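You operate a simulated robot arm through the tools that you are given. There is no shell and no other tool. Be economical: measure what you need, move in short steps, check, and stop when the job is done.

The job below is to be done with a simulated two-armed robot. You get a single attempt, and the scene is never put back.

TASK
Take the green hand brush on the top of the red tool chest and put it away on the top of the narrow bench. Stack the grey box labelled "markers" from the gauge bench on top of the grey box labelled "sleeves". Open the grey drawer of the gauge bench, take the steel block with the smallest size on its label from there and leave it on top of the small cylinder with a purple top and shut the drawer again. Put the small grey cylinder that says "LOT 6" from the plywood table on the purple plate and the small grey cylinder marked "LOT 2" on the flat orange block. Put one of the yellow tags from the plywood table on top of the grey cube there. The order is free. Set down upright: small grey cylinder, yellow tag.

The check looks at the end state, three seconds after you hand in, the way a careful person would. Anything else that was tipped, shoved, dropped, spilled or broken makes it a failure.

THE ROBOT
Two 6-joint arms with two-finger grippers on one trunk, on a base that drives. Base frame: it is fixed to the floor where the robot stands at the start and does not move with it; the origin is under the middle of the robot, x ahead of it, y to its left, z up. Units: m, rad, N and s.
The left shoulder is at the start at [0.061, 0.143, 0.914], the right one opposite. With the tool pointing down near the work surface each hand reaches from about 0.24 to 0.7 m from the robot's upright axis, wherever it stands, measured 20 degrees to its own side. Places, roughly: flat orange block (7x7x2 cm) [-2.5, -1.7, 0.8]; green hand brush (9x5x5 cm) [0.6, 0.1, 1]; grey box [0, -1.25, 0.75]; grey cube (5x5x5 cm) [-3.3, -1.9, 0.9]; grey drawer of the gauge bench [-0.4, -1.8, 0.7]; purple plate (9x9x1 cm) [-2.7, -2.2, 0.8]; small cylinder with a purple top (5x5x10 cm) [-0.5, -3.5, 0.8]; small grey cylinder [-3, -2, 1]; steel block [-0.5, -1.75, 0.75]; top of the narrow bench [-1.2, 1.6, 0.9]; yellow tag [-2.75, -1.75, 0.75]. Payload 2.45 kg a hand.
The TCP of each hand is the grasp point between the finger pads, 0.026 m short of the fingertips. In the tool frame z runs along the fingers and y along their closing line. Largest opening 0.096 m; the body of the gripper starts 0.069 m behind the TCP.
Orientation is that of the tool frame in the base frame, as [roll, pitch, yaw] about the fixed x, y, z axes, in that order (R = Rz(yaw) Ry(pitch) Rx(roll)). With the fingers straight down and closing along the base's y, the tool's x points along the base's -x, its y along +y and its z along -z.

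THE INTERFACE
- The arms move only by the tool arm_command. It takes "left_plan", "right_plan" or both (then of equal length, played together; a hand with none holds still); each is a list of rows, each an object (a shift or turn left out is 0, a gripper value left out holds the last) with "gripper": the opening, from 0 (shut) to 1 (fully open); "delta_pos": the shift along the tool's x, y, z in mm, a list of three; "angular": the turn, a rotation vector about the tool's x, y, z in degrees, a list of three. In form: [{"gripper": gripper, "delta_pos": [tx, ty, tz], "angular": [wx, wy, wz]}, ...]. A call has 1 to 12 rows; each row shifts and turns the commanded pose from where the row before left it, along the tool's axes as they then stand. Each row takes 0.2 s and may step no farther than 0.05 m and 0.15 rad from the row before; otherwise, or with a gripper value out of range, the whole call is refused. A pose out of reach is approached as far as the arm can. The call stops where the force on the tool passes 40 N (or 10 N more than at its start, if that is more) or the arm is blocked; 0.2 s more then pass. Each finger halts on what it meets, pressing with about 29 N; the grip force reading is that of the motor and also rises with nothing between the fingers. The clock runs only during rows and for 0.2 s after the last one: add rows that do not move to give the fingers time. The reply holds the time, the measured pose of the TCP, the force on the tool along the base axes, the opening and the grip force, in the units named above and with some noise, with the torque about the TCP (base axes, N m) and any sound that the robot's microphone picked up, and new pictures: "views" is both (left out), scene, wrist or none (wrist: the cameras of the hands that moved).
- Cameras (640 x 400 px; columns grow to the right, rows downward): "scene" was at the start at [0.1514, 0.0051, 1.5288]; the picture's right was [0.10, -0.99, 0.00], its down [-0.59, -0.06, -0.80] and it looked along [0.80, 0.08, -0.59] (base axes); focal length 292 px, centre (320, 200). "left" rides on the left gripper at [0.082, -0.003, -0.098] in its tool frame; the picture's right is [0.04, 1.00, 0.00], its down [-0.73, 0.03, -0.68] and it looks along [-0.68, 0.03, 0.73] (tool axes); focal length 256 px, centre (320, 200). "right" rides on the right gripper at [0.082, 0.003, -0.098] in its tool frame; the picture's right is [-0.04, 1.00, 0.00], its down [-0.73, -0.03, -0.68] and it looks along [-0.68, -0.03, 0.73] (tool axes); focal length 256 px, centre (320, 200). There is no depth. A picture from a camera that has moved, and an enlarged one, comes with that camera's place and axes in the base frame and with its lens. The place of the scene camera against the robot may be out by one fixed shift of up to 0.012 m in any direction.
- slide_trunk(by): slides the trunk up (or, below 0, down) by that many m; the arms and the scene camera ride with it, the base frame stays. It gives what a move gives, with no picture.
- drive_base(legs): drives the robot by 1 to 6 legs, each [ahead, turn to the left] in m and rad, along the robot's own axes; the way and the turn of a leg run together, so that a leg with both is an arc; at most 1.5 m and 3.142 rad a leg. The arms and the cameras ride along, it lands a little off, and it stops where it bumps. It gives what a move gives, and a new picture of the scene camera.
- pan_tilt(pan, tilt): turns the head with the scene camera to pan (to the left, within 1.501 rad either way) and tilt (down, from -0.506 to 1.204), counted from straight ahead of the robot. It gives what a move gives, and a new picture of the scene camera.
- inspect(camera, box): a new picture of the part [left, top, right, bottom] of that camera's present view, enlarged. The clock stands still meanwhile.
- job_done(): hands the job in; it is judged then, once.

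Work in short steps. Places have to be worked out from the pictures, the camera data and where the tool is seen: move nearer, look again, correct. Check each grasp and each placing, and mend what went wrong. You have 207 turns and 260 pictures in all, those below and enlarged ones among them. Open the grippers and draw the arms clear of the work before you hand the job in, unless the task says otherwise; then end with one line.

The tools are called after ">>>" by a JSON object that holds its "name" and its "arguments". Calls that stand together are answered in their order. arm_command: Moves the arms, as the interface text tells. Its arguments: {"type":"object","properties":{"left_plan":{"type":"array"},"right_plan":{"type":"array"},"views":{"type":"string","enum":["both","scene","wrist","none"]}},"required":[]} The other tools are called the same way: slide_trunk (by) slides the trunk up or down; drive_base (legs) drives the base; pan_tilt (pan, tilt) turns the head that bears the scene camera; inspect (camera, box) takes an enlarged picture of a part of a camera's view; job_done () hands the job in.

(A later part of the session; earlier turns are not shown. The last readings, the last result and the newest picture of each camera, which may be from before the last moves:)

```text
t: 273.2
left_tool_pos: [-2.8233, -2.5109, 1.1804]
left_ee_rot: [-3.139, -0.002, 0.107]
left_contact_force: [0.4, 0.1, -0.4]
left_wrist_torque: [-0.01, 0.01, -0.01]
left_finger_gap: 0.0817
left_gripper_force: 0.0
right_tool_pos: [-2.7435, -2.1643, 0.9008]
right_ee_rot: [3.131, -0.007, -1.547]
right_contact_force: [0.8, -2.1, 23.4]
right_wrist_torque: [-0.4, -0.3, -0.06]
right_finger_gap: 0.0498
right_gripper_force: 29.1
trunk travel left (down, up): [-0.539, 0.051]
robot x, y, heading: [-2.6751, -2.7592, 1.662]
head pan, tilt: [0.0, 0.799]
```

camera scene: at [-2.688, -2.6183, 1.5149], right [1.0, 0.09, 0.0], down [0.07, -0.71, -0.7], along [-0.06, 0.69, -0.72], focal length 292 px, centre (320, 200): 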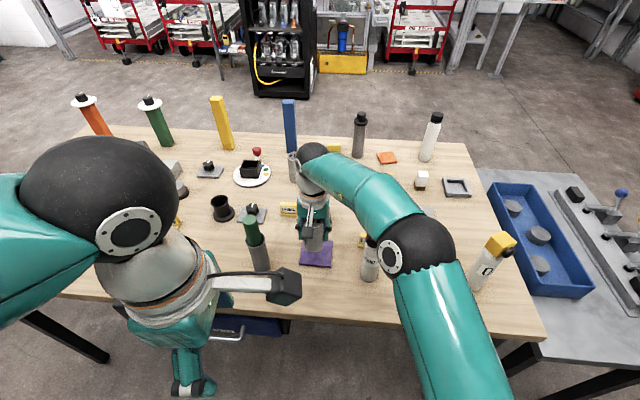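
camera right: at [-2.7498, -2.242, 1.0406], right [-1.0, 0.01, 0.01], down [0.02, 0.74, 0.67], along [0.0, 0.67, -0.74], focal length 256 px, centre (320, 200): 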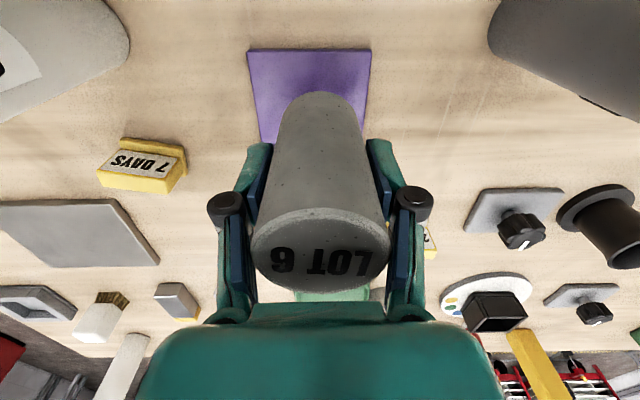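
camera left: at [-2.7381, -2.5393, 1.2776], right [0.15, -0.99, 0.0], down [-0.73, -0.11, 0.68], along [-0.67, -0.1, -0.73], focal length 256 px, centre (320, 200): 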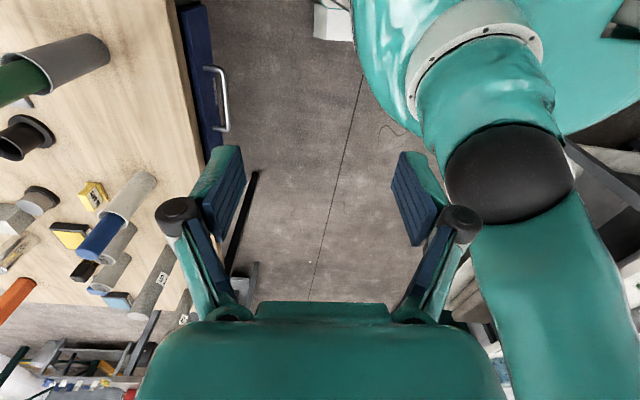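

Contact (28 N). Release and rise.

>>> {"name": "arm_command", "arguments": {"right_plan": [{"delta_pos": [0, 0, -2], "gripper": 0.75}, {}, {}, {"delta_pos": [0, 0, -30]}, {"delta_pos": [0, 0, -45]}, {"delta_pos": [0, 0, -45]}, {"delta_pos": [0, 0, -20]}]}}

>>> {"name": "inspect", "arguments": {"camera": "scene", "box": [240, 190, 400, 290]}}

```text
t: 274.8
left_tool_pos: [-2.8231, -2.5095, 1.1801]
left_ee_rot: [3.14, -0.001, 0.105]
left_contact_force: [-0.6, 0.2, -0.9]
left_wrist_torque: [0.0, -0.04, 0.0]
left_finger_gap: 0.0816
left_gripper_force: 0.1
right_tool_pos: [-2.7408, -2.1618, 1.0388]
right_ee_rot: [3.132, -0.017, -1.544]
right_contact_force: [-0.5, -0.4, -0.9]
right_wrist_torque: [0.0, 0.0, -0.01]
right_finger_gap: 0.0721
right_gripper_force: 0.0
trunk travel left (down, up): [-0.539, 0.051]
robot x, y, heading: [-2.6759, -2.7589, 1.664]
head pan, tilt: [0.0, 0.799]
camera scene: at [-2.6878, -2.6186, 1.5149], right [1.0, 0.09, 0.0], down [0.07, -0.71, -0.7], along [-0.06, 0.69, -0.72], focal length 292 px, centre (320, 200)
camera right: at [-2.7408, -2.2414, 1.139], right [-1.0, 0.01, 0.01], down [0.02, 0.74, 0.67], along [0.0, 0.67, -0.74], focal length 256 px, centre (320, 200)
```

scene: 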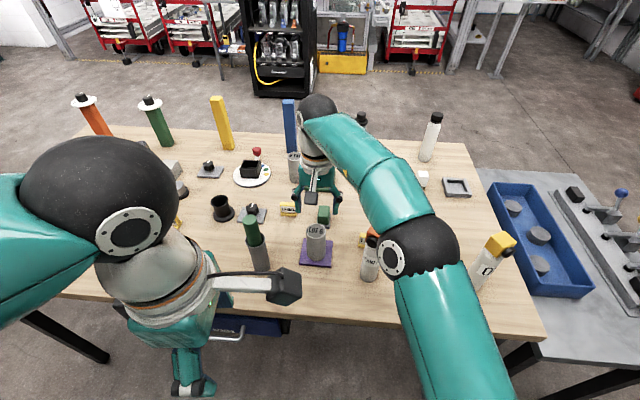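
right: 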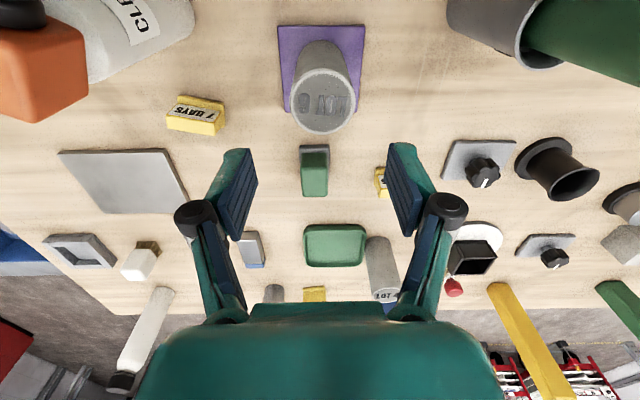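

```text
4.00 times, centred on (320, 240) of scene
camera zoom: at [-2.6878, -2.6186, 1.5149], right [1.0, 0.09, 0.0], down [0.07, -0.71, -0.7], along [-0.06, 0.69, -0.72], focal length 1168 px, centre (320, 40)
```

zoom: 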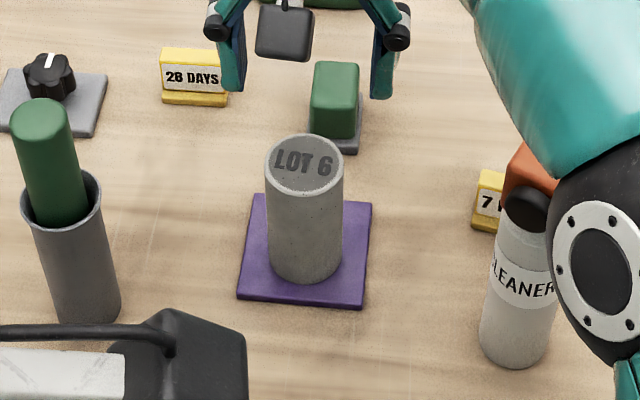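

LOT 6 stands on the plate. I retract the right arm and relocate along the south side toward LOT 2.

>>> {"name": "arm_command", "arguments": {"right_plan": [{"delta_pos": [0, 0, -45]}, {"delta_pos": [20, 0, -40]}, {"delta_pos": [40, -20, -15]}, {"delta_pos": [40, -30, 0]}, {"delta_pos": [40, -30, 0]}, {"delta_pos": [40, -30, 0]}, {"delta_pos": [40, -10, 0]}], "views": "none"}}

>>> {"name": "drive_base", "arguments": {"legs": [[-0.33, 0]]}}

>>> {"name": "drive_base", "arguments": {"legs": [[0, 0.75]]}}

>>> {"name": "drive_base", "arguments": {"legs": [[0, 0.7]]}}

>>> {"name": "drive_base", "arguments": {"legs": [[0.52, 0]]}}

```text
t: 276.4
left_tool_pos: [-2.823, -2.5146, 1.1811]
left_ee_rot: [-3.139, -0.002, 0.106]
left_contact_force: [1.0, -0.7, -0.3]
left_wrist_torque: [0.1, -0.03, 0.0]
left_finger_gap: 0.0817
left_gripper_force: 0.0
right_tool_pos: [-2.7175, -2.223, 1.1319]
right_ee_rot: [3.127, -0.006, -1.546]
right_contact_force: [0.3, -2.7, -2.9]
right_wrist_torque: [0.2, -0.03, 0.02]
right_finger_gap: 0.0718
right_gripper_force: 0.0
right hand out of reach, approached as far as the arm can: row 2, 3, 4, 5, 6
trunk travel left (down, up): [-0.539, 0.051]
robot x, y, heading: [-2.6785, -2.7554, 1.662]
head pan, tilt: [0.0, 0.799]
```

```text
t: 278.6
left_tool_pos: [-2.7919, -2.8438, 1.1802]
left_ee_rot: [-3.141, -0.002, 0.109]
left_contact_force: [0.3, 0.5, 0.3]
left_wrist_torque: [0.06, 0.01, 0.0]
left_finger_gap: 0.0816
left_gripper_force: 0.0
right_tool_pos: [-2.6872, -2.5554, 1.1293]
right_ee_rot: [3.133, -0.013, -1.541]
right_contact_force: [-0.4, -0.4, 0.4]
right_wrist_torque: [0.01, -0.02, 0.0]
right_finger_gap: 0.072
right_gripper_force: 0.0
trunk travel left (down, up): [-0.539, 0.051]
robot x, y, heading: [-2.6495, -3.0876, 1.668]
head pan, tilt: [0.0, 0.799]
camera scene: at [-2.6568, -2.9533, 1.5151], right [1.0, 0.1, 0.0], down [0.07, -0.71, -0.7], along [-0.07, 0.69, -0.72], focal length 292 px, centre (320, 200)
```

scene: 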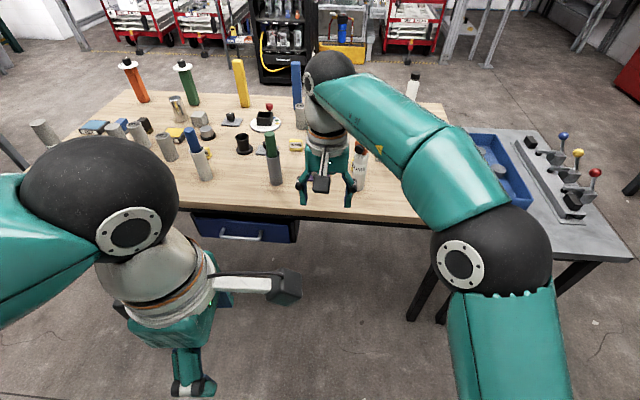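

```text
t: 281.2
left_tool_pos: [-2.9212, -3.0058, 1.1807]
left_ee_rot: [3.14, -0.003, 0.854]
left_contact_force: [0.0, 0.1, 0.3]
left_wrist_torque: [-0.01, -0.01, -0.02]
left_finger_gap: 0.0813
left_gripper_force: 0.1
right_tool_pos: [-3.0395, -2.721, 1.1282]
right_ee_rot: [3.134, -0.012, -0.801]
right_contact_force: [0.3, -0.3, -0.7]
right_wrist_torque: [0.03, -0.03, -0.02]
right_finger_gap: 0.072
right_gripper_force: 0.1
trunk travel left (down, up): [-0.539, 0.051]
robot x, y, heading: [-2.6275, -3.0651, 2.401]
head pan, tilt: [0.0, 0.799]
camera scene: at [-2.7301, -2.9768, 1.5149], right [0.67, 0.74, 0.0], down [0.53, -0.48, -0.7], along [-0.52, 0.47, -0.72], focal length 292 px, centre (320, 200)
```

scene: 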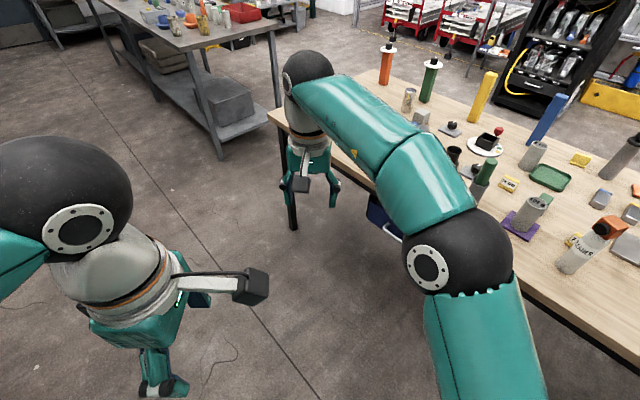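

```text
t: 283.8
left_tool_pos: [-2.8963, -3.2119, 1.1811]
left_ee_rot: [3.138, -0.001, 1.552]
left_contact_force: [-0.1, 0.2, 0.9]
left_wrist_torque: [0.03, 0.03, -0.01]
left_finger_gap: 0.0817
left_gripper_force: 0.1
right_tool_pos: [-3.1704, -3.0681, 1.1314]
right_ee_rot: [3.138, -0.008, -0.098]
right_contact_force: [0.5, -0.6, 0.2]
right_wrist_torque: [0.07, -0.01, -0.01]
right_finger_gap: 0.0721
right_gripper_force: 0.0
trunk travel left (down, up): [-0.539, 0.051]
robot x, y, heading: [-2.6318, -3.0365, 3.102]
head pan, tilt: [0.0, 0.799]
stopped in leg 1: the robot was blocked; the commanded pose is now the measured one
camera scene: at [-2.7689, -3.0422, 1.5149], right [0.04, 1.0, 0.0], down [0.72, -0.03, -0.7], along [-0.7, 0.03, -0.72], focal length 292 px, centre (320, 200)
```

scene: 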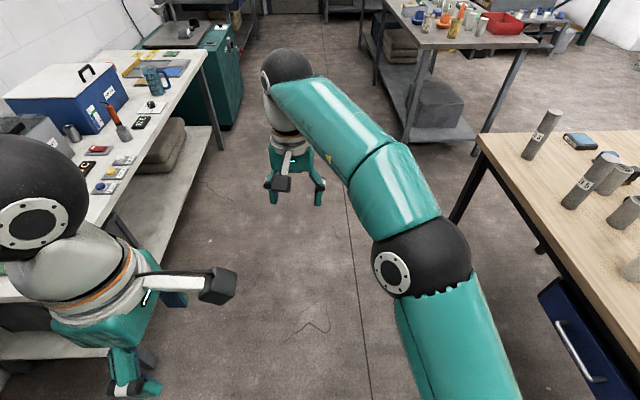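

```text
t: 286.9
left_tool_pos: [-3.4304, -3.1851, 1.1802]
left_ee_rot: [3.139, -0.001, 1.548]
left_contact_force: [-0.5, 0.3, -0.2]
left_wrist_torque: [-0.05, 0.0, 0.0]
left_finger_gap: 0.0815
left_gripper_force: 0.1
right_tool_pos: [-3.7052, -3.0416, 1.1307]
right_ee_rot: [3.135, -0.01, -0.108]
right_contact_force: [-0.5, 0.4, -0.8]
right_wrist_torque: [0.01, 0.01, 0.03]
right_finger_gap: 0.0718
right_gripper_force: 0.2
trunk travel left (down, up): [-0.539, 0.051]
robot x, y, heading: [-3.1658, -3.0196, 3.102]
head pan, tilt: [0.0, 0.799]
camera scene: at [-3.3044, -3.0166, 1.5148], right [0.04, 1.0, 0.0], down [0.72, -0.03, -0.7], along [-0.7, 0.03, -0.72], focal length 292 px, centre (320, 200)
```

scene: 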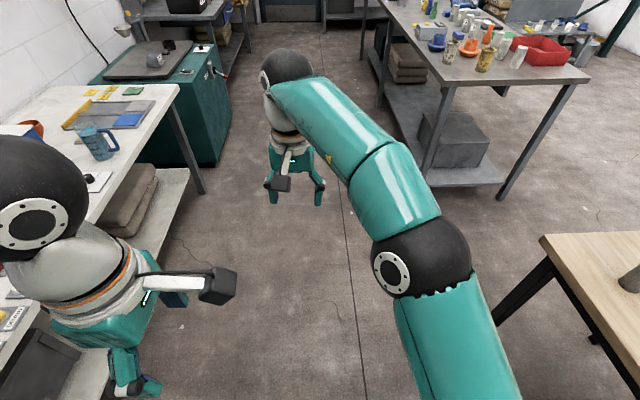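

I turn to face the table again near LOT 2.

>>> {"name": "drive_base", "arguments": {"legs": [[0, -0.75]]}}

>>> {"name": "drive_base", "arguments": {"legs": [[0, -0.75]]}}

>>> {"name": "arm_command", "arguments": {"left_plan": [{"delta_pos": [-20, 0, 0]}, {"delta_pos": [-20, 0, 0]}, {"delta_pos": [-20, 0, 0]}, {}, {}], "right_plan": [{"delta_pos": [40, -40, 0]}, {"delta_pos": [30, -40, 0]}, {"delta_pos": [30, -40, 0]}, {"delta_pos": [20, -40, 0]}, {"delta_pos": [0, -20, 0]}], "views": "scene"}}

```text
t: 289.8
left_tool_pos: [-3.4721, -2.9581, 1.1826]
left_ee_rot: [3.141, 0.002, 0.803]
left_contact_force: [0.0, 2.0, -0.5]
left_wrist_torque: [-0.04, 0.05, -0.02]
left_finger_gap: 0.0815
left_gripper_force: 0.1
right_tool_pos: [-3.5749, -2.6681, 1.1337]
right_ee_rot: [3.134, -0.009, -0.853]
right_contact_force: [0.6, -0.8, -0.5]
right_wrist_torque: [-0.07, 0.07, -0.01]
right_finger_gap: 0.0721
right_gripper_force: 0.2
trunk travel left (down, up): [-0.539, 0.051]
robot x, y, heading: [-3.1823, -3.0353, 2.357]
head pan, tilt: [0.0, 0.799]
stopped in leg 1: the robot was blocked; the commanded pose is now the measured one
camera scene: at [-3.2789, -2.9398, 1.515], right [0.71, 0.71, 0.0], down [0.5, -0.51, -0.7], along [-0.49, 0.49, -0.72], focal length 292 px, centre (320, 200)
```

scene: 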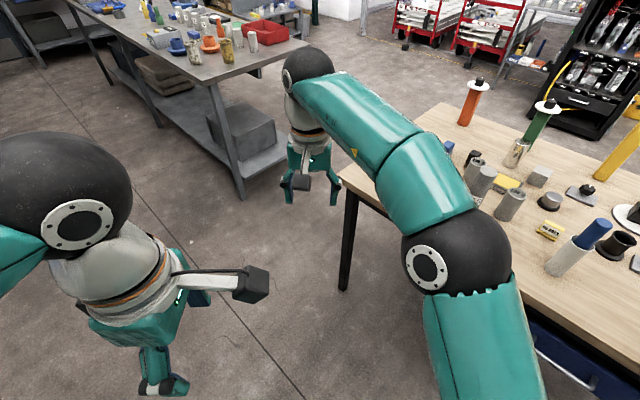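

```text
t: 292.5
left_tool_pos: [-3.3386, -2.7817, 1.1825]
left_ee_rot: [3.138, -0.002, 0.038]
left_contact_force: [-0.4, -0.5, -0.3]
left_wrist_torque: [0.03, -0.01, 0.02]
left_finger_gap: 0.0816
left_gripper_force: 0.0
right_tool_pos: [-3.2125, -2.5005, 1.1319]
right_ee_rot: [3.138, -0.01, -1.616]
right_contact_force: [1.0, -0.3, 0.6]
right_wrist_torque: [0.01, 0.0, 0.0]
right_finger_gap: 0.072
right_gripper_force: 0.0
trunk travel left (down, up): [-0.539, 0.051]
robot x, y, heading: [-3.2141, -3.0396, 1.597]
head pan, tilt: [0.0, 0.799]
camera scene: at [-3.2148, -2.8999, 1.5149], right [1.0, 0.02, 0.0], down [0.02, -0.72, -0.7], along [-0.02, 0.7, -0.72], focal length 292 px, centre (320, 200)
```

scene: 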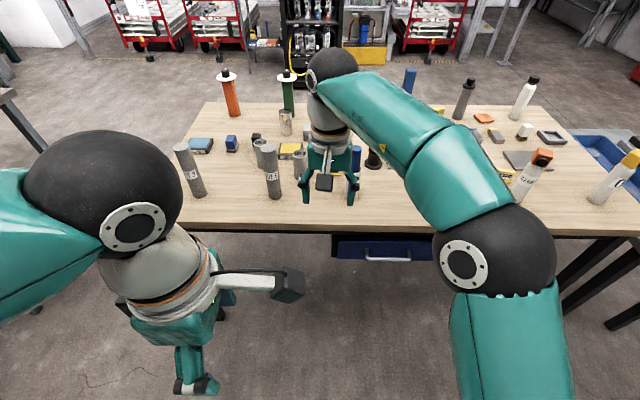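

```text
refused: row 1 steps farther than a row can; nothing moved
```

Retract the right hand to the right with smaller steps so the view and way are free.

>>> {"name": "arm_command", "arguments": {"right_plan": [{"delta_pos": [29, -38, 0]}, {"delta_pos": [29, -38, 0]}, {"delta_pos": [29, -38, 0]}, {"delta_pos": [29, -38, 0]}, {"delta_pos": [29, -38, 0]}], "views": "scene"}}

>>> {"name": "inspect", "arguments": {"camera": "scene", "box": [160, 100, 400, 250]}}

```text
t: 293.7
left_tool_pos: [-3.3399, -2.7845, 1.1845]
left_ee_rot: [3.141, 0.001, 0.039]
left_contact_force: [0.9, -0.9, -0.3]
left_wrist_torque: [0.02, -0.01, 0.01]
left_finger_gap: 0.0816
left_gripper_force: 0.0
right_tool_pos: [-3.0292, -2.6559, 1.1328]
right_ee_rot: [3.138, -0.009, -1.617]
right_contact_force: [-0.7, -0.8, 0.0]
right_wrist_torque: [0.01, -0.01, -0.03]
right_finger_gap: 0.0723
right_gripper_force: 0.0
trunk travel left (down, up): [-0.539, 0.051]
robot x, y, heading: [-3.2124, -3.0368, 1.594]
head pan, tilt: [0.0, 0.799]
camera scene: at [-3.2146, -2.9027, 1.5152], right [1.0, 0.02, 0.0], down [0.02, -0.72, -0.7], along [-0.02, 0.7, -0.72], focal length 292 px, centre (320, 200)
```

scene: 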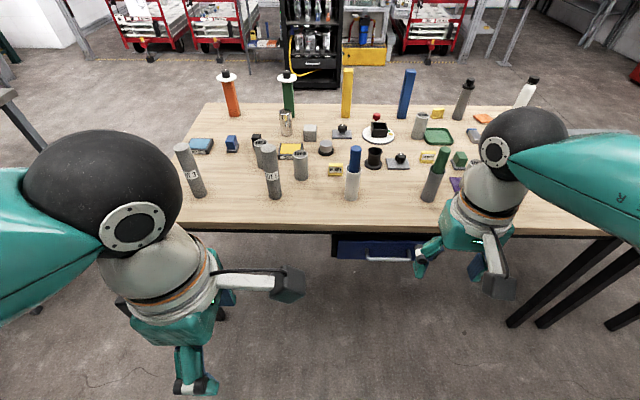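

```text
2.67 times, centred on (280, 175) of scene
camera zoom: at [-3.2146, -2.9027, 1.5152], right [1.0, 0.02, 0.0], down [0.02, -0.72, -0.7], along [-0.02, 0.7, -0.72], focal length 778 px, centre (427, 267)
```

zoom: 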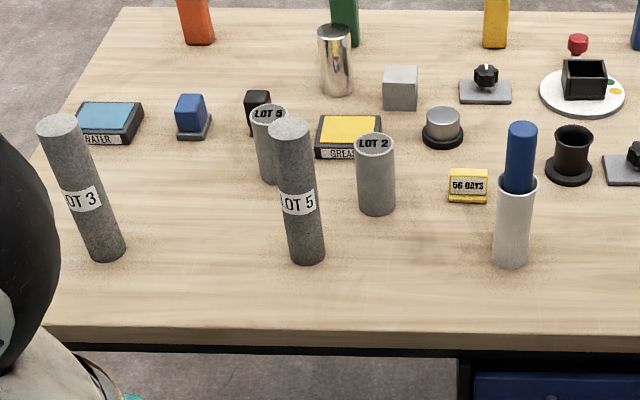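

LOT 2 ≈(-3.302,-2.114), "56 DAYS" tag ≈(-3.184,-2.143), grey cube ≈(-3.28,-1.93). I drive in; left hand will take LOT 2, the right the tag.

>>> {"name": "drive_base", "arguments": {"legs": [[0.29, 0]]}}

>>> {"name": "inspect", "arguments": {"camera": "scene", "box": [200, 120, 400, 245]}}

```text
t: 295.7
left_tool_pos: [-3.345, -2.4863, 1.1824]
left_ee_rot: [3.139, 0.0, 0.035]
left_contact_force: [0.5, 0.4, 0.1]
left_wrist_torque: [-0.04, -0.03, -0.02]
left_finger_gap: 0.0818
left_gripper_force: 0.1
right_tool_pos: [-3.034, -2.3611, 1.1311]
right_ee_rot: [3.138, -0.009, -1.62]
right_contact_force: [-0.9, 0.8, -1.7]
right_wrist_torque: [-0.04, 0.01, -0.02]
right_finger_gap: 0.0721
right_gripper_force: 0.1
trunk travel left (down, up): [-0.539, 0.051]
robot x, y, heading: [-3.2254, -2.7445, 1.596]
head pan, tilt: [0.0, 0.799]
camera scene: at [-3.2216, -2.6052, 1.5148], right [1.0, 0.02, 0.0], down [0.02, -0.72, -0.7], along [-0.02, 0.7, -0.72], focal length 292 px, centre (320, 200)
```

scene: 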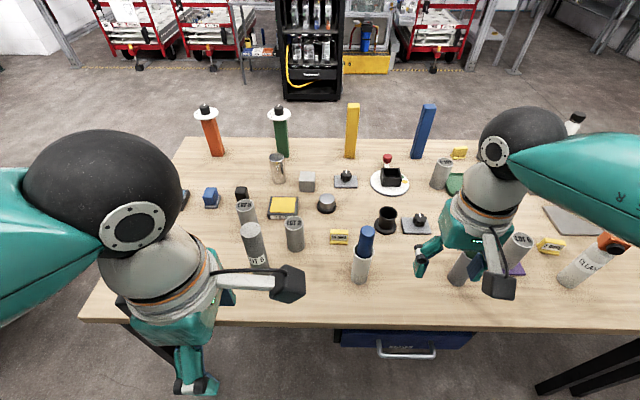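

```text
3.20 times, centred on (300, 182) of scene
camera zoom: at [-3.2216, -2.6052, 1.5148], right [1.0, 0.02, 0.0], down [0.02, -0.72, -0.7], along [-0.02, 0.7, -0.72], focal length 934 px, centre (384, 256)
```

zoom: 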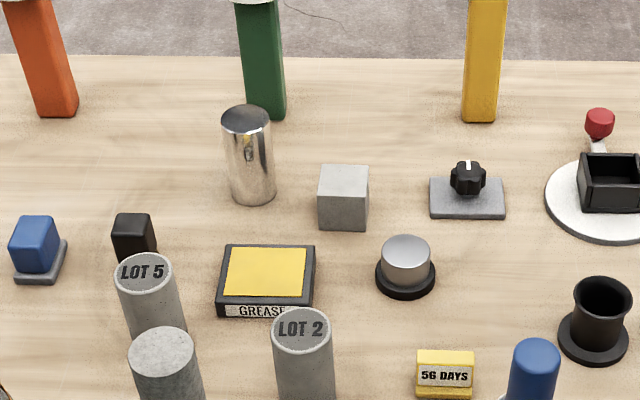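

LOT 2 ≈(-3.302,-2.116). Left hand moves over it, staying above the tall neighbour.

>>> {"name": "arm_command", "arguments": {"left_plan": [{"gripper": 0.9, "delta_pos": [20, -35, 5]}, {"delta_pos": [20, -40, 5]}, {"delta_pos": [16, -42, 5]}, {"delta_pos": [0, -45, 5]}, {"delta_pos": [0, -45, 10]}, {"delta_pos": [0, -45, 10]}, {"delta_pos": [0, -45, 10]}, {"delta_pos": [0, -45, 10]}, {"delta_pos": [0, -25, 10]}, {}]}}

```text
t: 297.9
left_tool_pos: [-3.3058, -2.1342, 1.1034]
left_ee_rot: [3.137, 0.001, 0.033]
left_contact_force: [0.0, 0.0, 0.4]
left_wrist_torque: [0.0, 0.03, 0.0]
left_finger_gap: 0.0862
left_gripper_force: 0.0
left hand out of reach, approached as far as the arm can: row 9
right_tool_pos: [-3.0344, -2.3604, 1.1328]
right_ee_rot: [3.138, -0.01, -1.619]
right_contact_force: [0.0, -0.5, 0.0]
right_wrist_torque: [-0.03, -0.01, 0.02]
right_finger_gap: 0.0721
right_gripper_force: 0.1
trunk travel left (down, up): [-0.539, 0.051]
robot x, y, heading: [-3.2214, -2.7462, 1.593]
head pan, tilt: [0.0, 0.799]
camera scene: at [-3.2211, -2.6049, 1.5147], right [1.0, 0.02, 0.0], down [0.02, -0.72, -0.7], along [-0.02, 0.7, -0.72], focal length 292 px, centre (320, 200)
camera left: at [-3.224, -2.1286, 1.2026], right [0.08, -1.0, 0.0], down [-0.73, -0.05, 0.68], along [-0.68, -0.05, -0.73], focal length 256 px, centre (320, 200)
```

scene: 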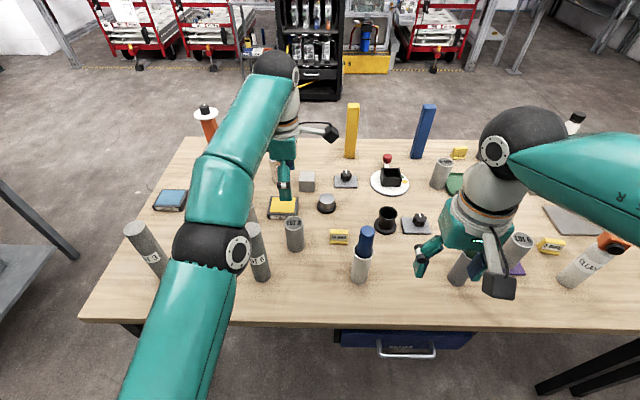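
left: 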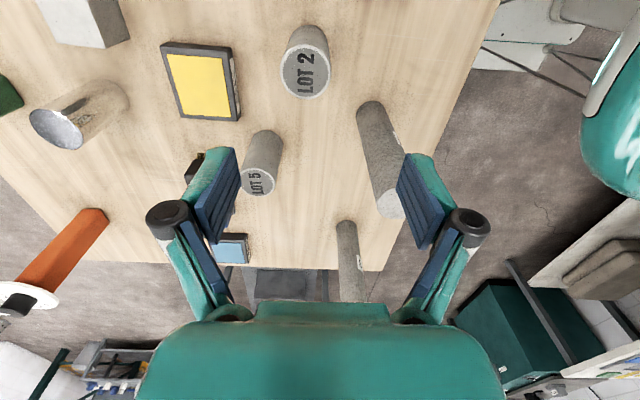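

LOT 2 ≈(-3.308,-2.120). Adjust 14 mm and descend.

>>> {"name": "arm_command", "arguments": {"left_plan": [{"delta_pos": [-2, -14, 20]}, {"delta_pos": [0, 0, 40]}, {"delta_pos": [0, 0, 40]}, {"delta_pos": [0, 0, 30]}, {}], "views": "wrist"}}

```text
t: 299.1
left_tool_pos: [-3.3041, -2.1096, 1.031]
left_ee_rot: [3.139, -0.001, 0.036]
left_contact_force: [-0.3, -0.6, -0.5]
left_wrist_torque: [0.01, 0.01, 0.03]
left_finger_gap: 0.0865
left_gripper_force: 0.1
left hand out of reach, approached as far as the arm can: row 1, 2, 3, 4
right_tool_pos: [-3.0351, -2.3614, 1.133]
right_ee_rot: [3.14, -0.01, -1.618]
right_contact_force: [0.5, -0.5, 0.2]
right_wrist_torque: [-0.02, 0.0, 0.02]
right_finger_gap: 0.0719
right_gripper_force: 0.1
trunk travel left (down, up): [-0.539, 0.051]
robot x, y, heading: [-3.2206, -2.7454, 1.595]
head pan, tilt: [0.0, 0.799]
camera left: at [-3.2223, -2.1028, 1.1289], right [0.08, -1.0, 0.0], down [-0.73, -0.05, 0.68], along [-0.68, -0.05, -0.73], focal length 256 px, centre (320, 200)
```

left: 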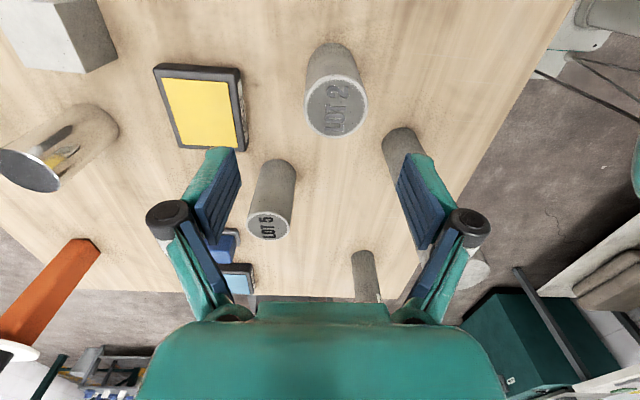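

Overshot slightly in y; back 13 mm, then lower.

>>> {"name": "arm_command", "arguments": {"left_plan": [{"delta_pos": [-2, 13, 0]}, {"delta_pos": [0, 0, 35]}, {"delta_pos": [0, 0, 30]}, {}], "views": "wrist"}}

```text
t: 300.1
left_tool_pos: [-3.3002, -2.0934, 0.9683]
left_ee_rot: [3.138, 0.0, 0.035]
left_contact_force: [0.3, -0.3, 0.3]
left_wrist_torque: [-0.02, -0.01, -0.01]
left_finger_gap: 0.0867
left_gripper_force: 0.1
left hand out of reach, approached as far as the arm can: row 1, 2, 3
right_tool_pos: [-3.0351, -2.3604, 1.1329]
right_ee_rot: [3.138, -0.009, -1.62]
right_contact_force: [0.5, 0.3, -0.2]
right_wrist_torque: [-0.04, 0.02, 0.02]
right_finger_gap: 0.072
right_gripper_force: 0.1
trunk travel left (down, up): [-0.539, 0.051]
robot x, y, heading: [-3.2245, -2.7456, 1.599]
head pan, tilt: [0.0, 0.799]
camera left: at [-3.2188, -2.0869, 1.0669], right [0.08, -1.0, 0.01], down [-0.73, -0.05, 0.68], along [-0.68, -0.06, -0.73], focal length 256 px, centre (320, 200)
```

left: 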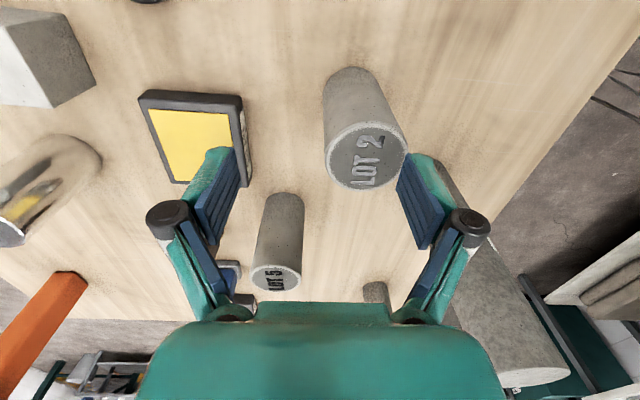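

A wrist limit pushes the hand off line. I raise it and turn 45° back toward its natural orientation.

>>> {"name": "arm_command", "arguments": {"left_plan": [{"delta_pos": [0, 0, -35]}, {"delta_pos": [0, 0, -35]}, {"angular": [0, 0, 8]}, {"angular": [0, 0, 8]}, {"angular": [0, 0, 8]}, {"angular": [0, 0, 8]}, {"angular": [0, 0, 8]}, {"angular": [0, 0, 5]}, {}], "views": "wrist"}}

```text
t: 302.1
left_tool_pos: [-3.3017, -2.1094, 1.0354]
left_ee_rot: [3.139, -0.002, -0.753]
left_contact_force: [1.3, -0.2, -0.1]
left_wrist_torque: [-0.02, -0.02, 0.0]
left_finger_gap: 0.0866
left_gripper_force: 0.0
left hand out of reach, approached as far as the arm can: row 1, 2
right_tool_pos: [-3.034, -2.36, 1.1331]
right_ee_rot: [3.138, -0.012, -1.62]
right_contact_force: [-0.2, 0.2, -1.1]
right_wrist_torque: [-0.02, 0.01, -0.01]
right_finger_gap: 0.0721
right_gripper_force: 0.2
trunk travel left (down, up): [-0.539, 0.051]
robot x, y, heading: [-3.2212, -2.7438, 1.591]
head pan, tilt: [0.0, 0.799]
camera left: at [-3.2397, -2.1627, 1.1337], right [-0.65, -0.76, 0.0], down [-0.56, 0.48, 0.68], along [-0.51, 0.44, -0.74], focal length 256 px, centre (320, 200)
```

left: 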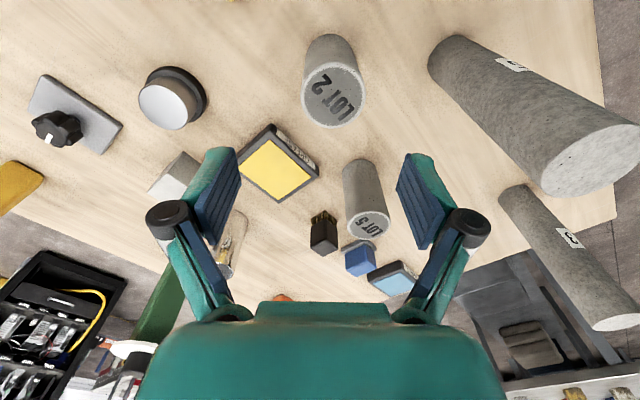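

LOT 2 ≈(-3.307,-2.120). Trim and descend in steps.

>>> {"name": "arm_command", "arguments": {"left_plan": [{"delta_pos": [3, 11.5, 0]}, {"delta_pos": [0, 0, 35]}, {"delta_pos": [0, 0, 35]}, {}], "views": "wrist"}}

```text
t: 303.1
left_tool_pos: [-3.3069, -2.1185, 0.9644]
left_ee_rot: [3.14, -0.002, -0.747]
left_contact_force: [0.0, -0.5, 0.0]
left_wrist_torque: [-0.01, -0.04, 0.0]
left_finger_gap: 0.0865
left_gripper_force: 0.1
right_tool_pos: [-3.0343, -2.361, 1.1319]
right_ee_rot: [3.141, -0.009, -1.619]
right_contact_force: [-0.1, -0.3, 0.3]
right_wrist_torque: [-0.02, -0.01, 0.03]
right_finger_gap: 0.0721
right_gripper_force: 0.0
trunk travel left (down, up): [-0.539, 0.051]
robot x, y, heading: [-3.2245, -2.7431, 1.591]
head pan, tilt: [0.0, 0.799]
camera left: at [-3.2444, -2.1728, 1.063], right [-0.65, -0.76, 0.0], down [-0.56, 0.48, 0.68], along [-0.51, 0.44, -0.74], focal length 256 px, centre (320, 200)
```

left: 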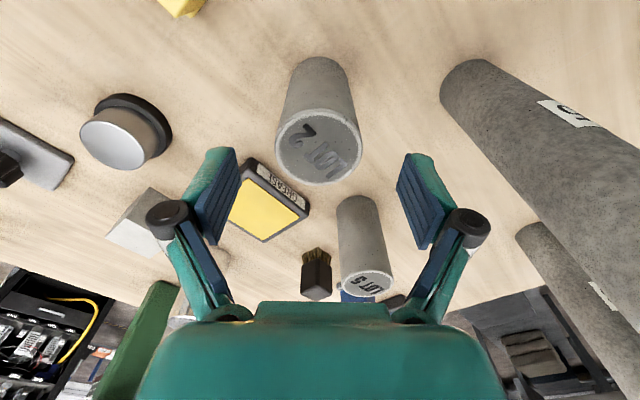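

Centred. Down 7 cm and close.

>>> {"name": "arm_command", "arguments": {"left_plan": [{"delta_pos": [0, 0, 35]}, {"delta_pos": [0, 0, 35]}, {"gripper": 0}, {}, {}, {}], "views": "wrist"}}

```text
t: 304.5
left_tool_pos: [-3.3056, -2.1196, 0.8939]
left_ee_rot: [3.139, -0.001, -0.75]
left_contact_force: [0.9, 1.3, 0.4]
left_wrist_torque: [0.13, -0.03, 0.01]
left_finger_gap: 0.0496
left_gripper_force: 29.1
right_tool_pos: [-3.0345, -2.3606, 1.133]
right_ee_rot: [3.138, -0.01, -1.619]
right_contact_force: [0.2, -0.6, 0.4]
right_wrist_torque: [-0.03, 0.0, 0.0]
right_finger_gap: 0.072
right_gripper_force: 0.0
trunk travel left (down, up): [-0.539, 0.051]
robot x, y, heading: [-3.2216, -2.7453, 1.593]
head pan, tilt: [0.0, 0.799]
camera left: at [-3.2443, -2.1725, 0.9928], right [-0.65, -0.76, 0.0], down [-0.56, 0.48, 0.68], along [-0.51, 0.44, -0.74], focal length 256 px, centre (320, 200)
```

left: 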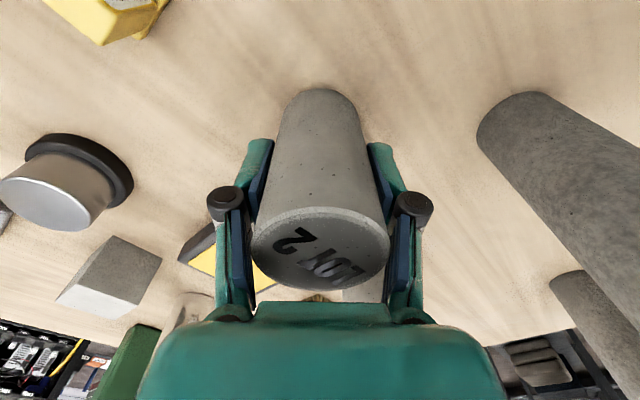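

LOT 2 gripped. Lift high and draw it back toward the robot between the bottles.

>>> {"name": "arm_command", "arguments": {"left_plan": [{"delta_pos": [0, 0, -30]}, {"delta_pos": [0, 0, -45]}, {"delta_pos": [0, 0, -45]}, {"delta_pos": [0, 0, -45]}, {"delta_pos": [18, -17, -30]}, {"delta_pos": [20, -13, -25]}, {"delta_pos": [25, 26, -15]}, {"delta_pos": [30, 31, -5]}, {"delta_pos": [30, 31, 0]}, {"delta_pos": [30, 31, 0]}, {"delta_pos": [30, 31, 0]}, {"delta_pos": [30, 31, 0]}]}}

```text
t: 307.1
left_tool_pos: [-3.2578, -2.3994, 1.1251]
left_ee_rot: [3.141, -0.001, -0.751]
left_contact_force: [0.0, -0.5, -3.9]
left_wrist_torque: [0.06, -0.02, -0.01]
left_finger_gap: 0.0493
left_gripper_force: 29.4
left hand out of reach, approached as far as the arm can: row 5, 6
right_tool_pos: [-3.035, -2.3621, 1.1332]
right_ee_rot: [3.138, -0.009, -1.62]
right_contact_force: [-0.9, -0.2, -0.4]
right_wrist_torque: [0.01, -0.01, -0.02]
right_finger_gap: 0.0721
right_gripper_force: 0.0
trunk travel left (down, up): [-0.539, 0.051]
robot x, y, heading: [-3.2194, -2.7441, 1.592]
head pan, tilt: [0.0, 0.799]
camera scene: at [-3.2217, -2.6078, 1.5151], right [1.0, 0.02, 0.0], down [0.02, -0.72, -0.7], along [-0.02, 0.7, -0.72], focal length 292 px, centre (320, 200)
camera left: at [-3.1958, -2.4527, 1.2242], right [-0.65, -0.76, 0.0], down [-0.56, 0.48, 0.68], along [-0.51, 0.44, -0.74], focal length 256 px, centre (320, 200)
```

scene: 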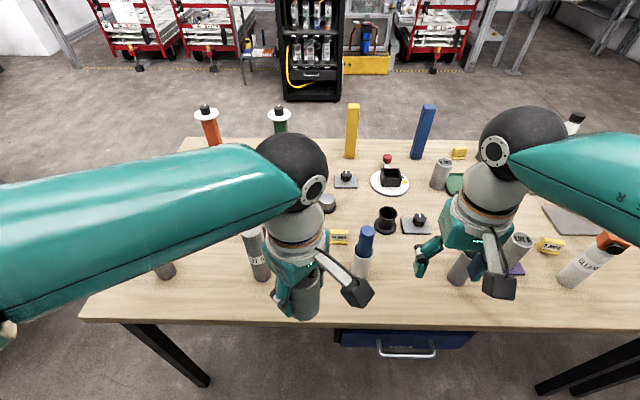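
left: 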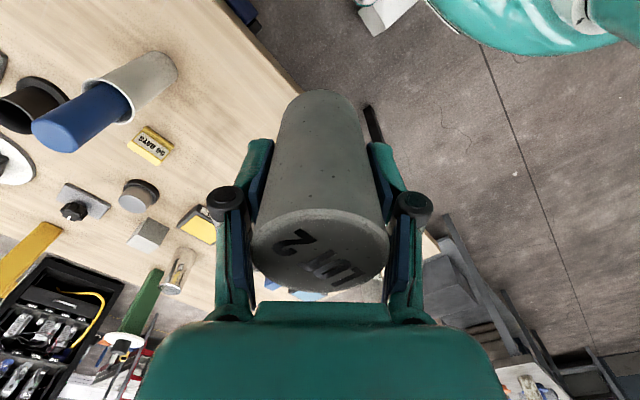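

LOT 2 is held. I shift it left out of the way and bring the right hand above the 56 DAYS tag for a look.

>>> {"name": "arm_command", "arguments": {"left_plan": [{"delta_pos": [-10, 36, 0]}, {"delta_pos": [-10, 36, 0]}, {"delta_pos": [-10, 36, 0]}, {"delta_pos": [-10, 36, 0]}, {"delta_pos": [-10, 36, 0]}, {}, {}, {}, {}], "right_plan": [{}, {"delta_pos": [-33, 23, 0]}, {"delta_pos": [-33, 23, 0]}, {"delta_pos": [-33, 23, 0]}, {"delta_pos": [-33, 23, 0]}, {"delta_pos": [-33, 23, 0]}, {"delta_pos": [-33, 23, 0]}, {"delta_pos": [-33, 23, 0]}, {}]}}

```text
t: 309.1
left_tool_pos: [-3.4188, -2.4962, 1.1255]
left_ee_rot: [3.139, -0.003, -0.748]
left_contact_force: [-0.3, 0.9, -3.5]
left_wrist_torque: [0.0, -0.02, -0.02]
left_finger_gap: 0.0496
left_gripper_force: 29.7
right_tool_pos: [-3.1816, -2.1453, 1.119]
right_ee_rot: [3.137, -0.009, -1.618]
right_contact_force: [0.5, 0.4, 0.4]
right_wrist_torque: [-0.03, -0.05, -0.01]
right_finger_gap: 0.072
right_gripper_force: 0.1
right hand out of reach, approached as far as the arm can: row 8
trunk travel left (down, up): [-0.539, 0.051]
robot x, y, heading: [-3.2237, -2.7419, 1.593]
head pan, tilt: [0.0, 0.799]
camera scene: at [-3.2226, -2.6051, 1.5148], right [1.0, 0.02, 0.0], down [0.02, -0.72, -0.7], along [-0.02, 0.7, -0.72], focal length 292 px, centre (320, 200)
camera right: at [-3.1886, -2.2247, 1.2188], right [-1.0, 0.09, 0.0], down [0.07, 0.74, 0.67], along [0.06, 0.67, -0.74], focal length 256 px, centre (320, 200)
camera left: at [-3.3565, -2.5497, 1.2241], right [-0.65, -0.76, 0.0], down [-0.56, 0.48, 0.68], along [-0.51, 0.44, -0.74], focal length 256 px, centre (320, 200)
```

scene: 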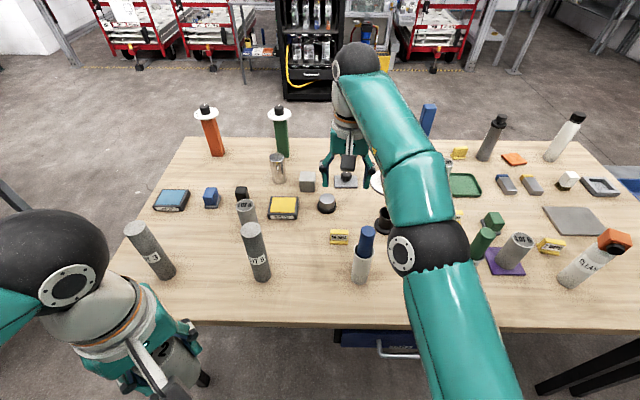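
right: 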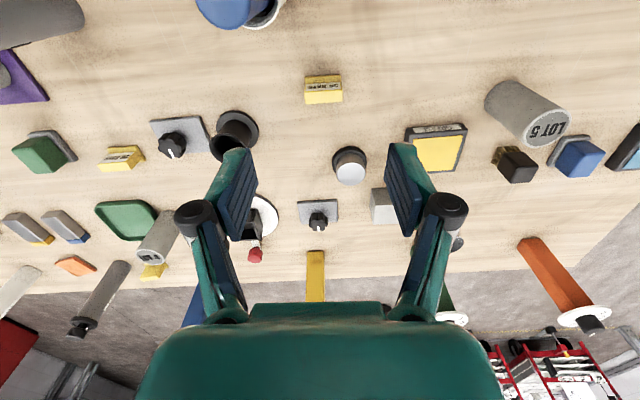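
left: 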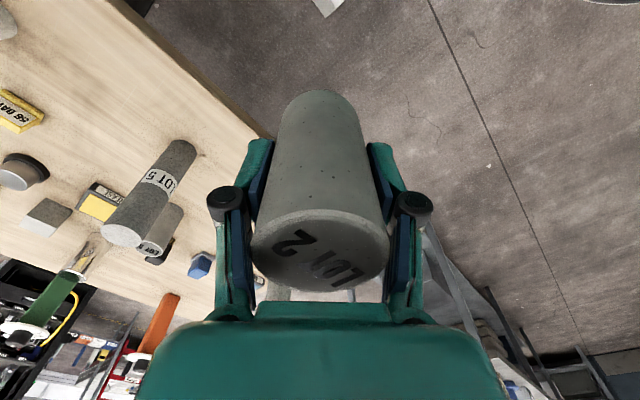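

The wrist camera would pass within 1 cm of the blue bottle in this orientation. I turn the hand ~87° (camera toward -x, closing on the tag's thickness).

>>> {"name": "arm_command", "arguments": {"right_plan": [{"angular": [0, 0, 8.3]}, {"angular": [0, 0, 8.3]}, {"angular": [0, 0, 8.3]}, {"angular": [0, 0, 8.3]}, {"angular": [0, 0, 8.3]}, {"angular": [0, 0, 8.3]}, {"angular": [0, 0, 8.3]}, {"angular": [0, 0, 8.3]}, {"angular": [0, 0, 8.3]}, {"angular": [0, 0, 8.3]}, {"angular": [0, 0, 4]}], "views": "wrist"}}

```text
t: 311.5
left_tool_pos: [-3.4173, -2.4957, 1.1266]
left_ee_rot: [3.14, -0.001, -0.751]
left_contact_force: [0.2, 0.5, -3.9]
left_wrist_torque: [0.03, -0.01, 0.01]
left_finger_gap: 0.0493
left_gripper_force: 29.2
right_tool_pos: [-3.1815, -2.1459, 1.1205]
right_ee_rot: [-3.132, -0.003, -3.139]
right_contact_force: [0.1, 0.1, 0.4]
right_wrist_torque: [-0.04, -0.02, -0.02]
right_finger_gap: 0.072
right_gripper_force: 0.1
trunk travel left (down, up): [-0.539, 0.051]
robot x, y, heading: [-3.226, -2.7461, 1.596]
head pan, tilt: [0.0, 0.799]
camera right: at [-3.2625, -2.1413, 1.2204], right [0.04, 1.0, -0.01], down [0.74, -0.02, 0.68], along [0.68, -0.03, -0.74], focal length 256 px, centre (320, 200)
```

right: 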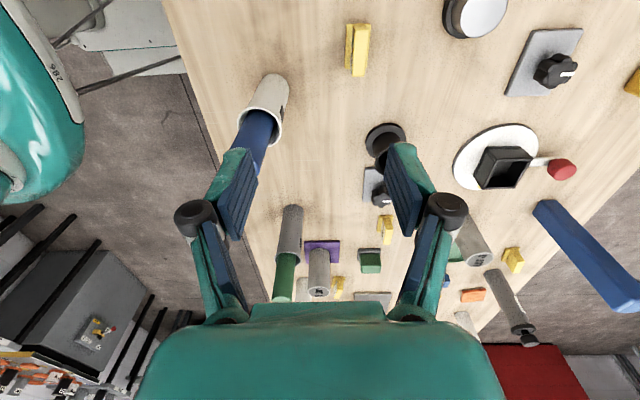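

Tag's long side lies along x. Move +43 mm in y, then lower.

>>> {"name": "arm_command", "arguments": {"right_plan": [{"delta_pos": [3, 22, 5]}, {"delta_pos": [3, 21, 15]}, {"delta_pos": [0, 0, 40]}, {"delta_pos": [0, 0, 40]}, {}], "views": "wrist"}}

```text
t: 312.7
left_tool_pos: [-3.4174, -2.4973, 1.1255]
left_ee_rot: [3.141, -0.003, -0.75]
left_contact_force: [-0.1, -0.2, -3.9]
left_wrist_torque: [0.02, 0.02, 0.01]
left_finger_gap: 0.0494
left_gripper_force: 29.5
right_tool_pos: [-3.1826, -2.1327, 1.0854]
right_ee_rot: [-3.13, -0.004, -3.139]
right_contact_force: [0.7, -0.3, 0.0]
right_wrist_torque: [0.0, 0.02, -0.01]
right_finger_gap: 0.0719
right_gripper_force: 0.0
right hand out of reach, approached as far as the arm can: row 1, 2, 3, 4
trunk travel left (down, up): [-0.539, 0.051]
robot x, y, heading: [-3.2225, -2.7407, 1.591]
head pan, tilt: [0.0, 0.799]
camera right: at [-3.2633, -2.1274, 1.1849], right [0.04, 1.0, -0.01], down [0.74, -0.02, 0.68], along [0.68, -0.03, -0.74], focal length 256 px, centre (320, 200)
```

right: 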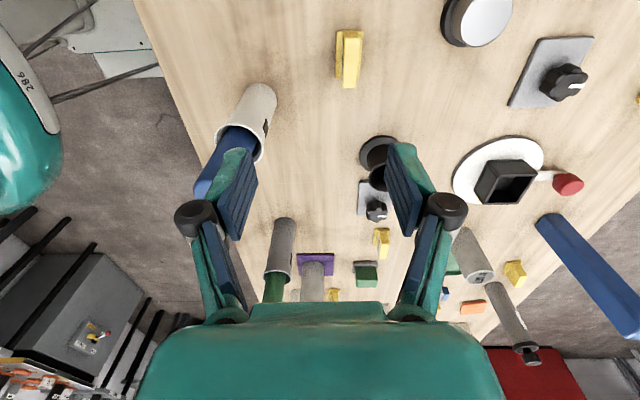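

Reach grows lower down; I descend first at this y (tips staying above the tag), then shift.

>>> {"name": "arm_command", "arguments": {"right_plan": [{"delta_pos": [0, -10, 40]}, {"delta_pos": [0, 0, 40]}, {"delta_pos": [0, 0, 35]}, {}], "views": "none"}}

>>> {"name": "arm_command", "arguments": {"right_plan": [{"delta_pos": [2, 15, 0]}, {"delta_pos": [2, 15, 0]}, {}], "views": "wrist"}}

```text
t: 313.7
left_tool_pos: [-3.4181, -2.4964, 1.1261]
left_ee_rot: [3.139, -0.003, -0.75]
left_contact_force: [-0.4, 1.0, -4.9]
left_wrist_torque: [-0.01, 0.0, 0.01]
left_finger_gap: 0.0498
left_gripper_force: 28.5
right_tool_pos: [-3.1812, -2.1438, 0.9724]
right_ee_rot: [-3.134, -0.002, -3.137]
right_contact_force: [0.1, 0.6, -0.6]
right_wrist_torque: [-0.02, -0.01, -0.04]
right_finger_gap: 0.0719
right_gripper_force: 0.1
trunk travel left (down, up): [-0.539, 0.051]
robot x, y, heading: [-3.2201, -2.7429, 1.594]
head pan, tilt: [0.0, 0.799]
```

```text
t: 314.5
left_tool_pos: [-3.4173, -2.4973, 1.1251]
left_ee_rot: [3.14, -0.001, -0.749]
left_contact_force: [0.4, 0.0, -3.5]
left_wrist_torque: [0.02, 0.04, -0.01]
left_finger_gap: 0.0495
left_gripper_force: 28.7
right_tool_pos: [-3.1877, -2.1143, 0.9715]
right_ee_rot: [-3.132, -0.003, -3.137]
right_contact_force: [0.8, -0.3, -0.4]
right_wrist_torque: [-0.01, -0.01, -0.01]
right_finger_gap: 0.0721
right_gripper_force: 0.0
trunk travel left (down, up): [-0.539, 0.051]
robot x, y, heading: [-3.2201, -2.7425, 1.593]
head pan, tilt: [0.0, 0.799]
camera right: at [-3.2685, -2.1105, 1.071], right [0.04, 1.0, -0.01], down [0.74, -0.02, 0.68], along [0.68, -0.03, -0.74], focal length 256 px, centre (320, 200)
```

right: 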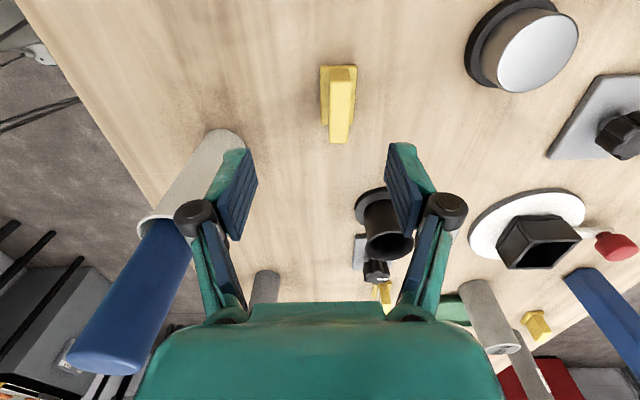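

Aligned with the tag; shift 16 mm and go down to z≈0.91.

>>> {"name": "arm_command", "arguments": {"right_plan": [{"delta_pos": [3, 16, 0]}, {"delta_pos": [0, 0, 35]}, {"delta_pos": [0, 0, 25]}, {}], "views": "wrist"}}

```text
t: 315.5
left_tool_pos: [-3.4167, -2.4976, 1.1255]
left_ee_rot: [3.139, -0.001, -0.752]
left_contact_force: [0.1, -0.4, -3.9]
left_wrist_torque: [0.06, 0.01, 0.01]
left_finger_gap: 0.0493
left_gripper_force: 28.9
right_tool_pos: [-3.1895, -2.1003, 0.9109]
right_ee_rot: [-3.134, -0.005, -3.138]
right_contact_force: [0.9, 0.3, -0.1]
right_wrist_torque: [-0.01, 0.0, 0.0]
right_finger_gap: 0.0719
right_gripper_force: 0.0
trunk travel left (down, up): [-0.539, 0.051]
robot x, y, heading: [-3.2247, -2.7485, 1.591]
head pan, tilt: [0.0, 0.799]
camera right: at [-3.2716, -2.0943, 1.0115], right [0.04, 1.0, -0.01], down [0.74, -0.02, 0.68], along [0.68, -0.03, -0.74], focal length 256 px, centre (320, 200)
```

right: 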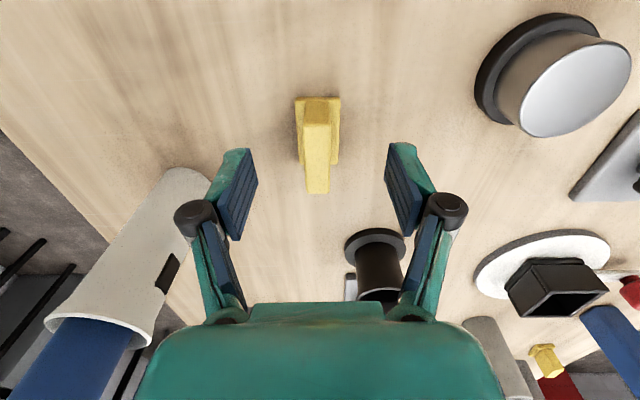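

Centred. Down 22 mm (tips above the tag's foot) and close.

>>> {"name": "arm_command", "arguments": {"right_plan": [{"delta_pos": [0, 0, 12]}, {"delta_pos": [0, 0, 9]}, {"gripper": 0}, {}, {}, {}, {}], "views": "wrist"}}

```text
t: 317.1
left_tool_pos: [-3.4184, -2.4969, 1.1268]
left_ee_rot: [3.14, -0.001, -0.751]
left_contact_force: [-0.2, -0.7, -4.4]
left_wrist_torque: [0.02, 0.02, -0.01]
left_finger_gap: 0.0495
left_gripper_force: 29.4
right_tool_pos: [-3.1919, -2.0993, 0.8903]
right_ee_rot: [-3.132, -0.003, -3.139]
right_contact_force: [-0.2, 1.0, 0.8]
right_wrist_torque: [0.01, -0.01, -0.02]
right_finger_gap: 0.0146
right_gripper_force: 29.0
trunk travel left (down, up): [-0.539, 0.051]
robot x, y, heading: [-3.2241, -2.744, 1.595]
head pan, tilt: [0.0, 0.799]
camera right: at [-3.2722, -2.0939, 0.99], right [0.04, 1.0, -0.01], down [0.74, -0.02, 0.68], along [0.68, -0.03, -0.74], focal length 256 px, centre (320, 200)
```

right: 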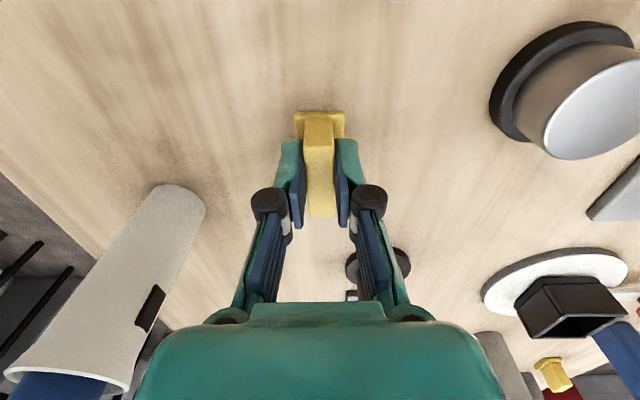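

Tag gripped. Lift, shift a little toward -x away from the bottle, and draw back.

>>> {"name": "arm_command", "arguments": {"right_plan": [{"delta_pos": [0, 0, -30]}, {"delta_pos": [10, 0, -40]}, {"delta_pos": [15, -5, -40]}, {"delta_pos": [15, -15, -40]}, {"delta_pos": [5, -30, -30]}, {"delta_pos": [0, -35, -30]}, {"delta_pos": [0, -40, -20]}, {"delta_pos": [0, -45, 0]}, {"delta_pos": [0, -45, 0]}, {"delta_pos": [-20, -40, 0]}, {"delta_pos": [-40, -20, 0]}, {"delta_pos": [-40, 0, 0]}]}}

```text
t: 319.7
left_tool_pos: [-3.4173, -2.4981, 1.1271]
left_ee_rot: [3.139, -0.001, -0.75]
left_contact_force: [0.7, -0.5, -4.0]
left_wrist_torque: [0.0, 0.01, 0.0]
left_finger_gap: 0.0495
left_gripper_force: 29.0
right_tool_pos: [-3.1312, -2.378, 1.1216]
right_ee_rot: [-3.131, -0.007, -3.139]
right_contact_force: [0.4, 0.5, -0.4]
right_wrist_torque: [0.02, 0.03, 0.0]
right_finger_gap: 0.0151
right_gripper_force: 29.3
right hand out of reach, approached as far as the arm can: row 3
trunk travel left (down, up): [-0.539, 0.051]
robot x, y, heading: [-3.2198, -2.743, 1.593]
head pan, tilt: [0.0, 0.799]
camera scene: at [-3.2207, -2.6067, 1.515], right [1.0, 0.02, 0.0], down [0.02, -0.72, -0.7], along [-0.02, 0.7, -0.72], focal length 292 px, centre (320, 200)
camera right: at [-3.2114, -2.3733, 1.2214], right [0.04, 1.0, -0.01], down [0.74, -0.02, 0.68], along [0.67, -0.03, -0.74], focal length 256 px, centre (320, 200)
```

scene: 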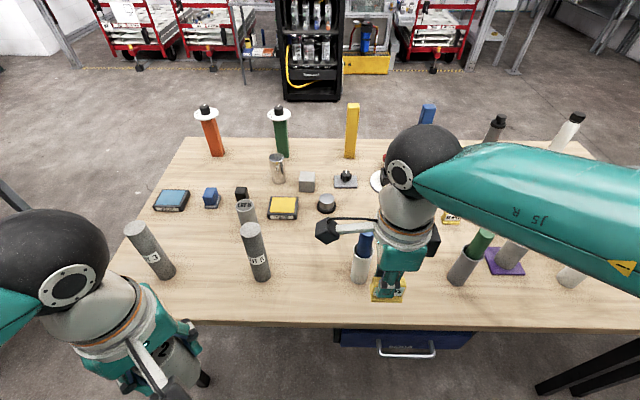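
right: 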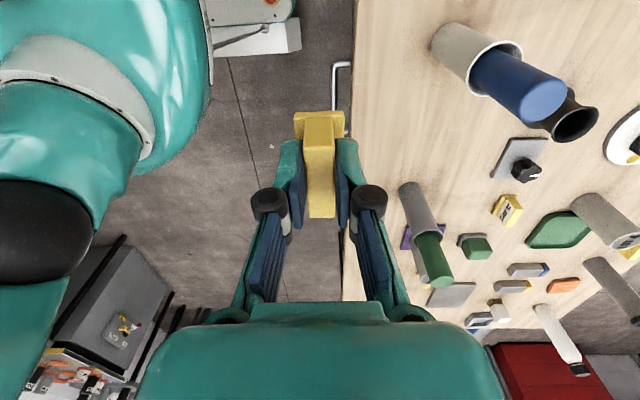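

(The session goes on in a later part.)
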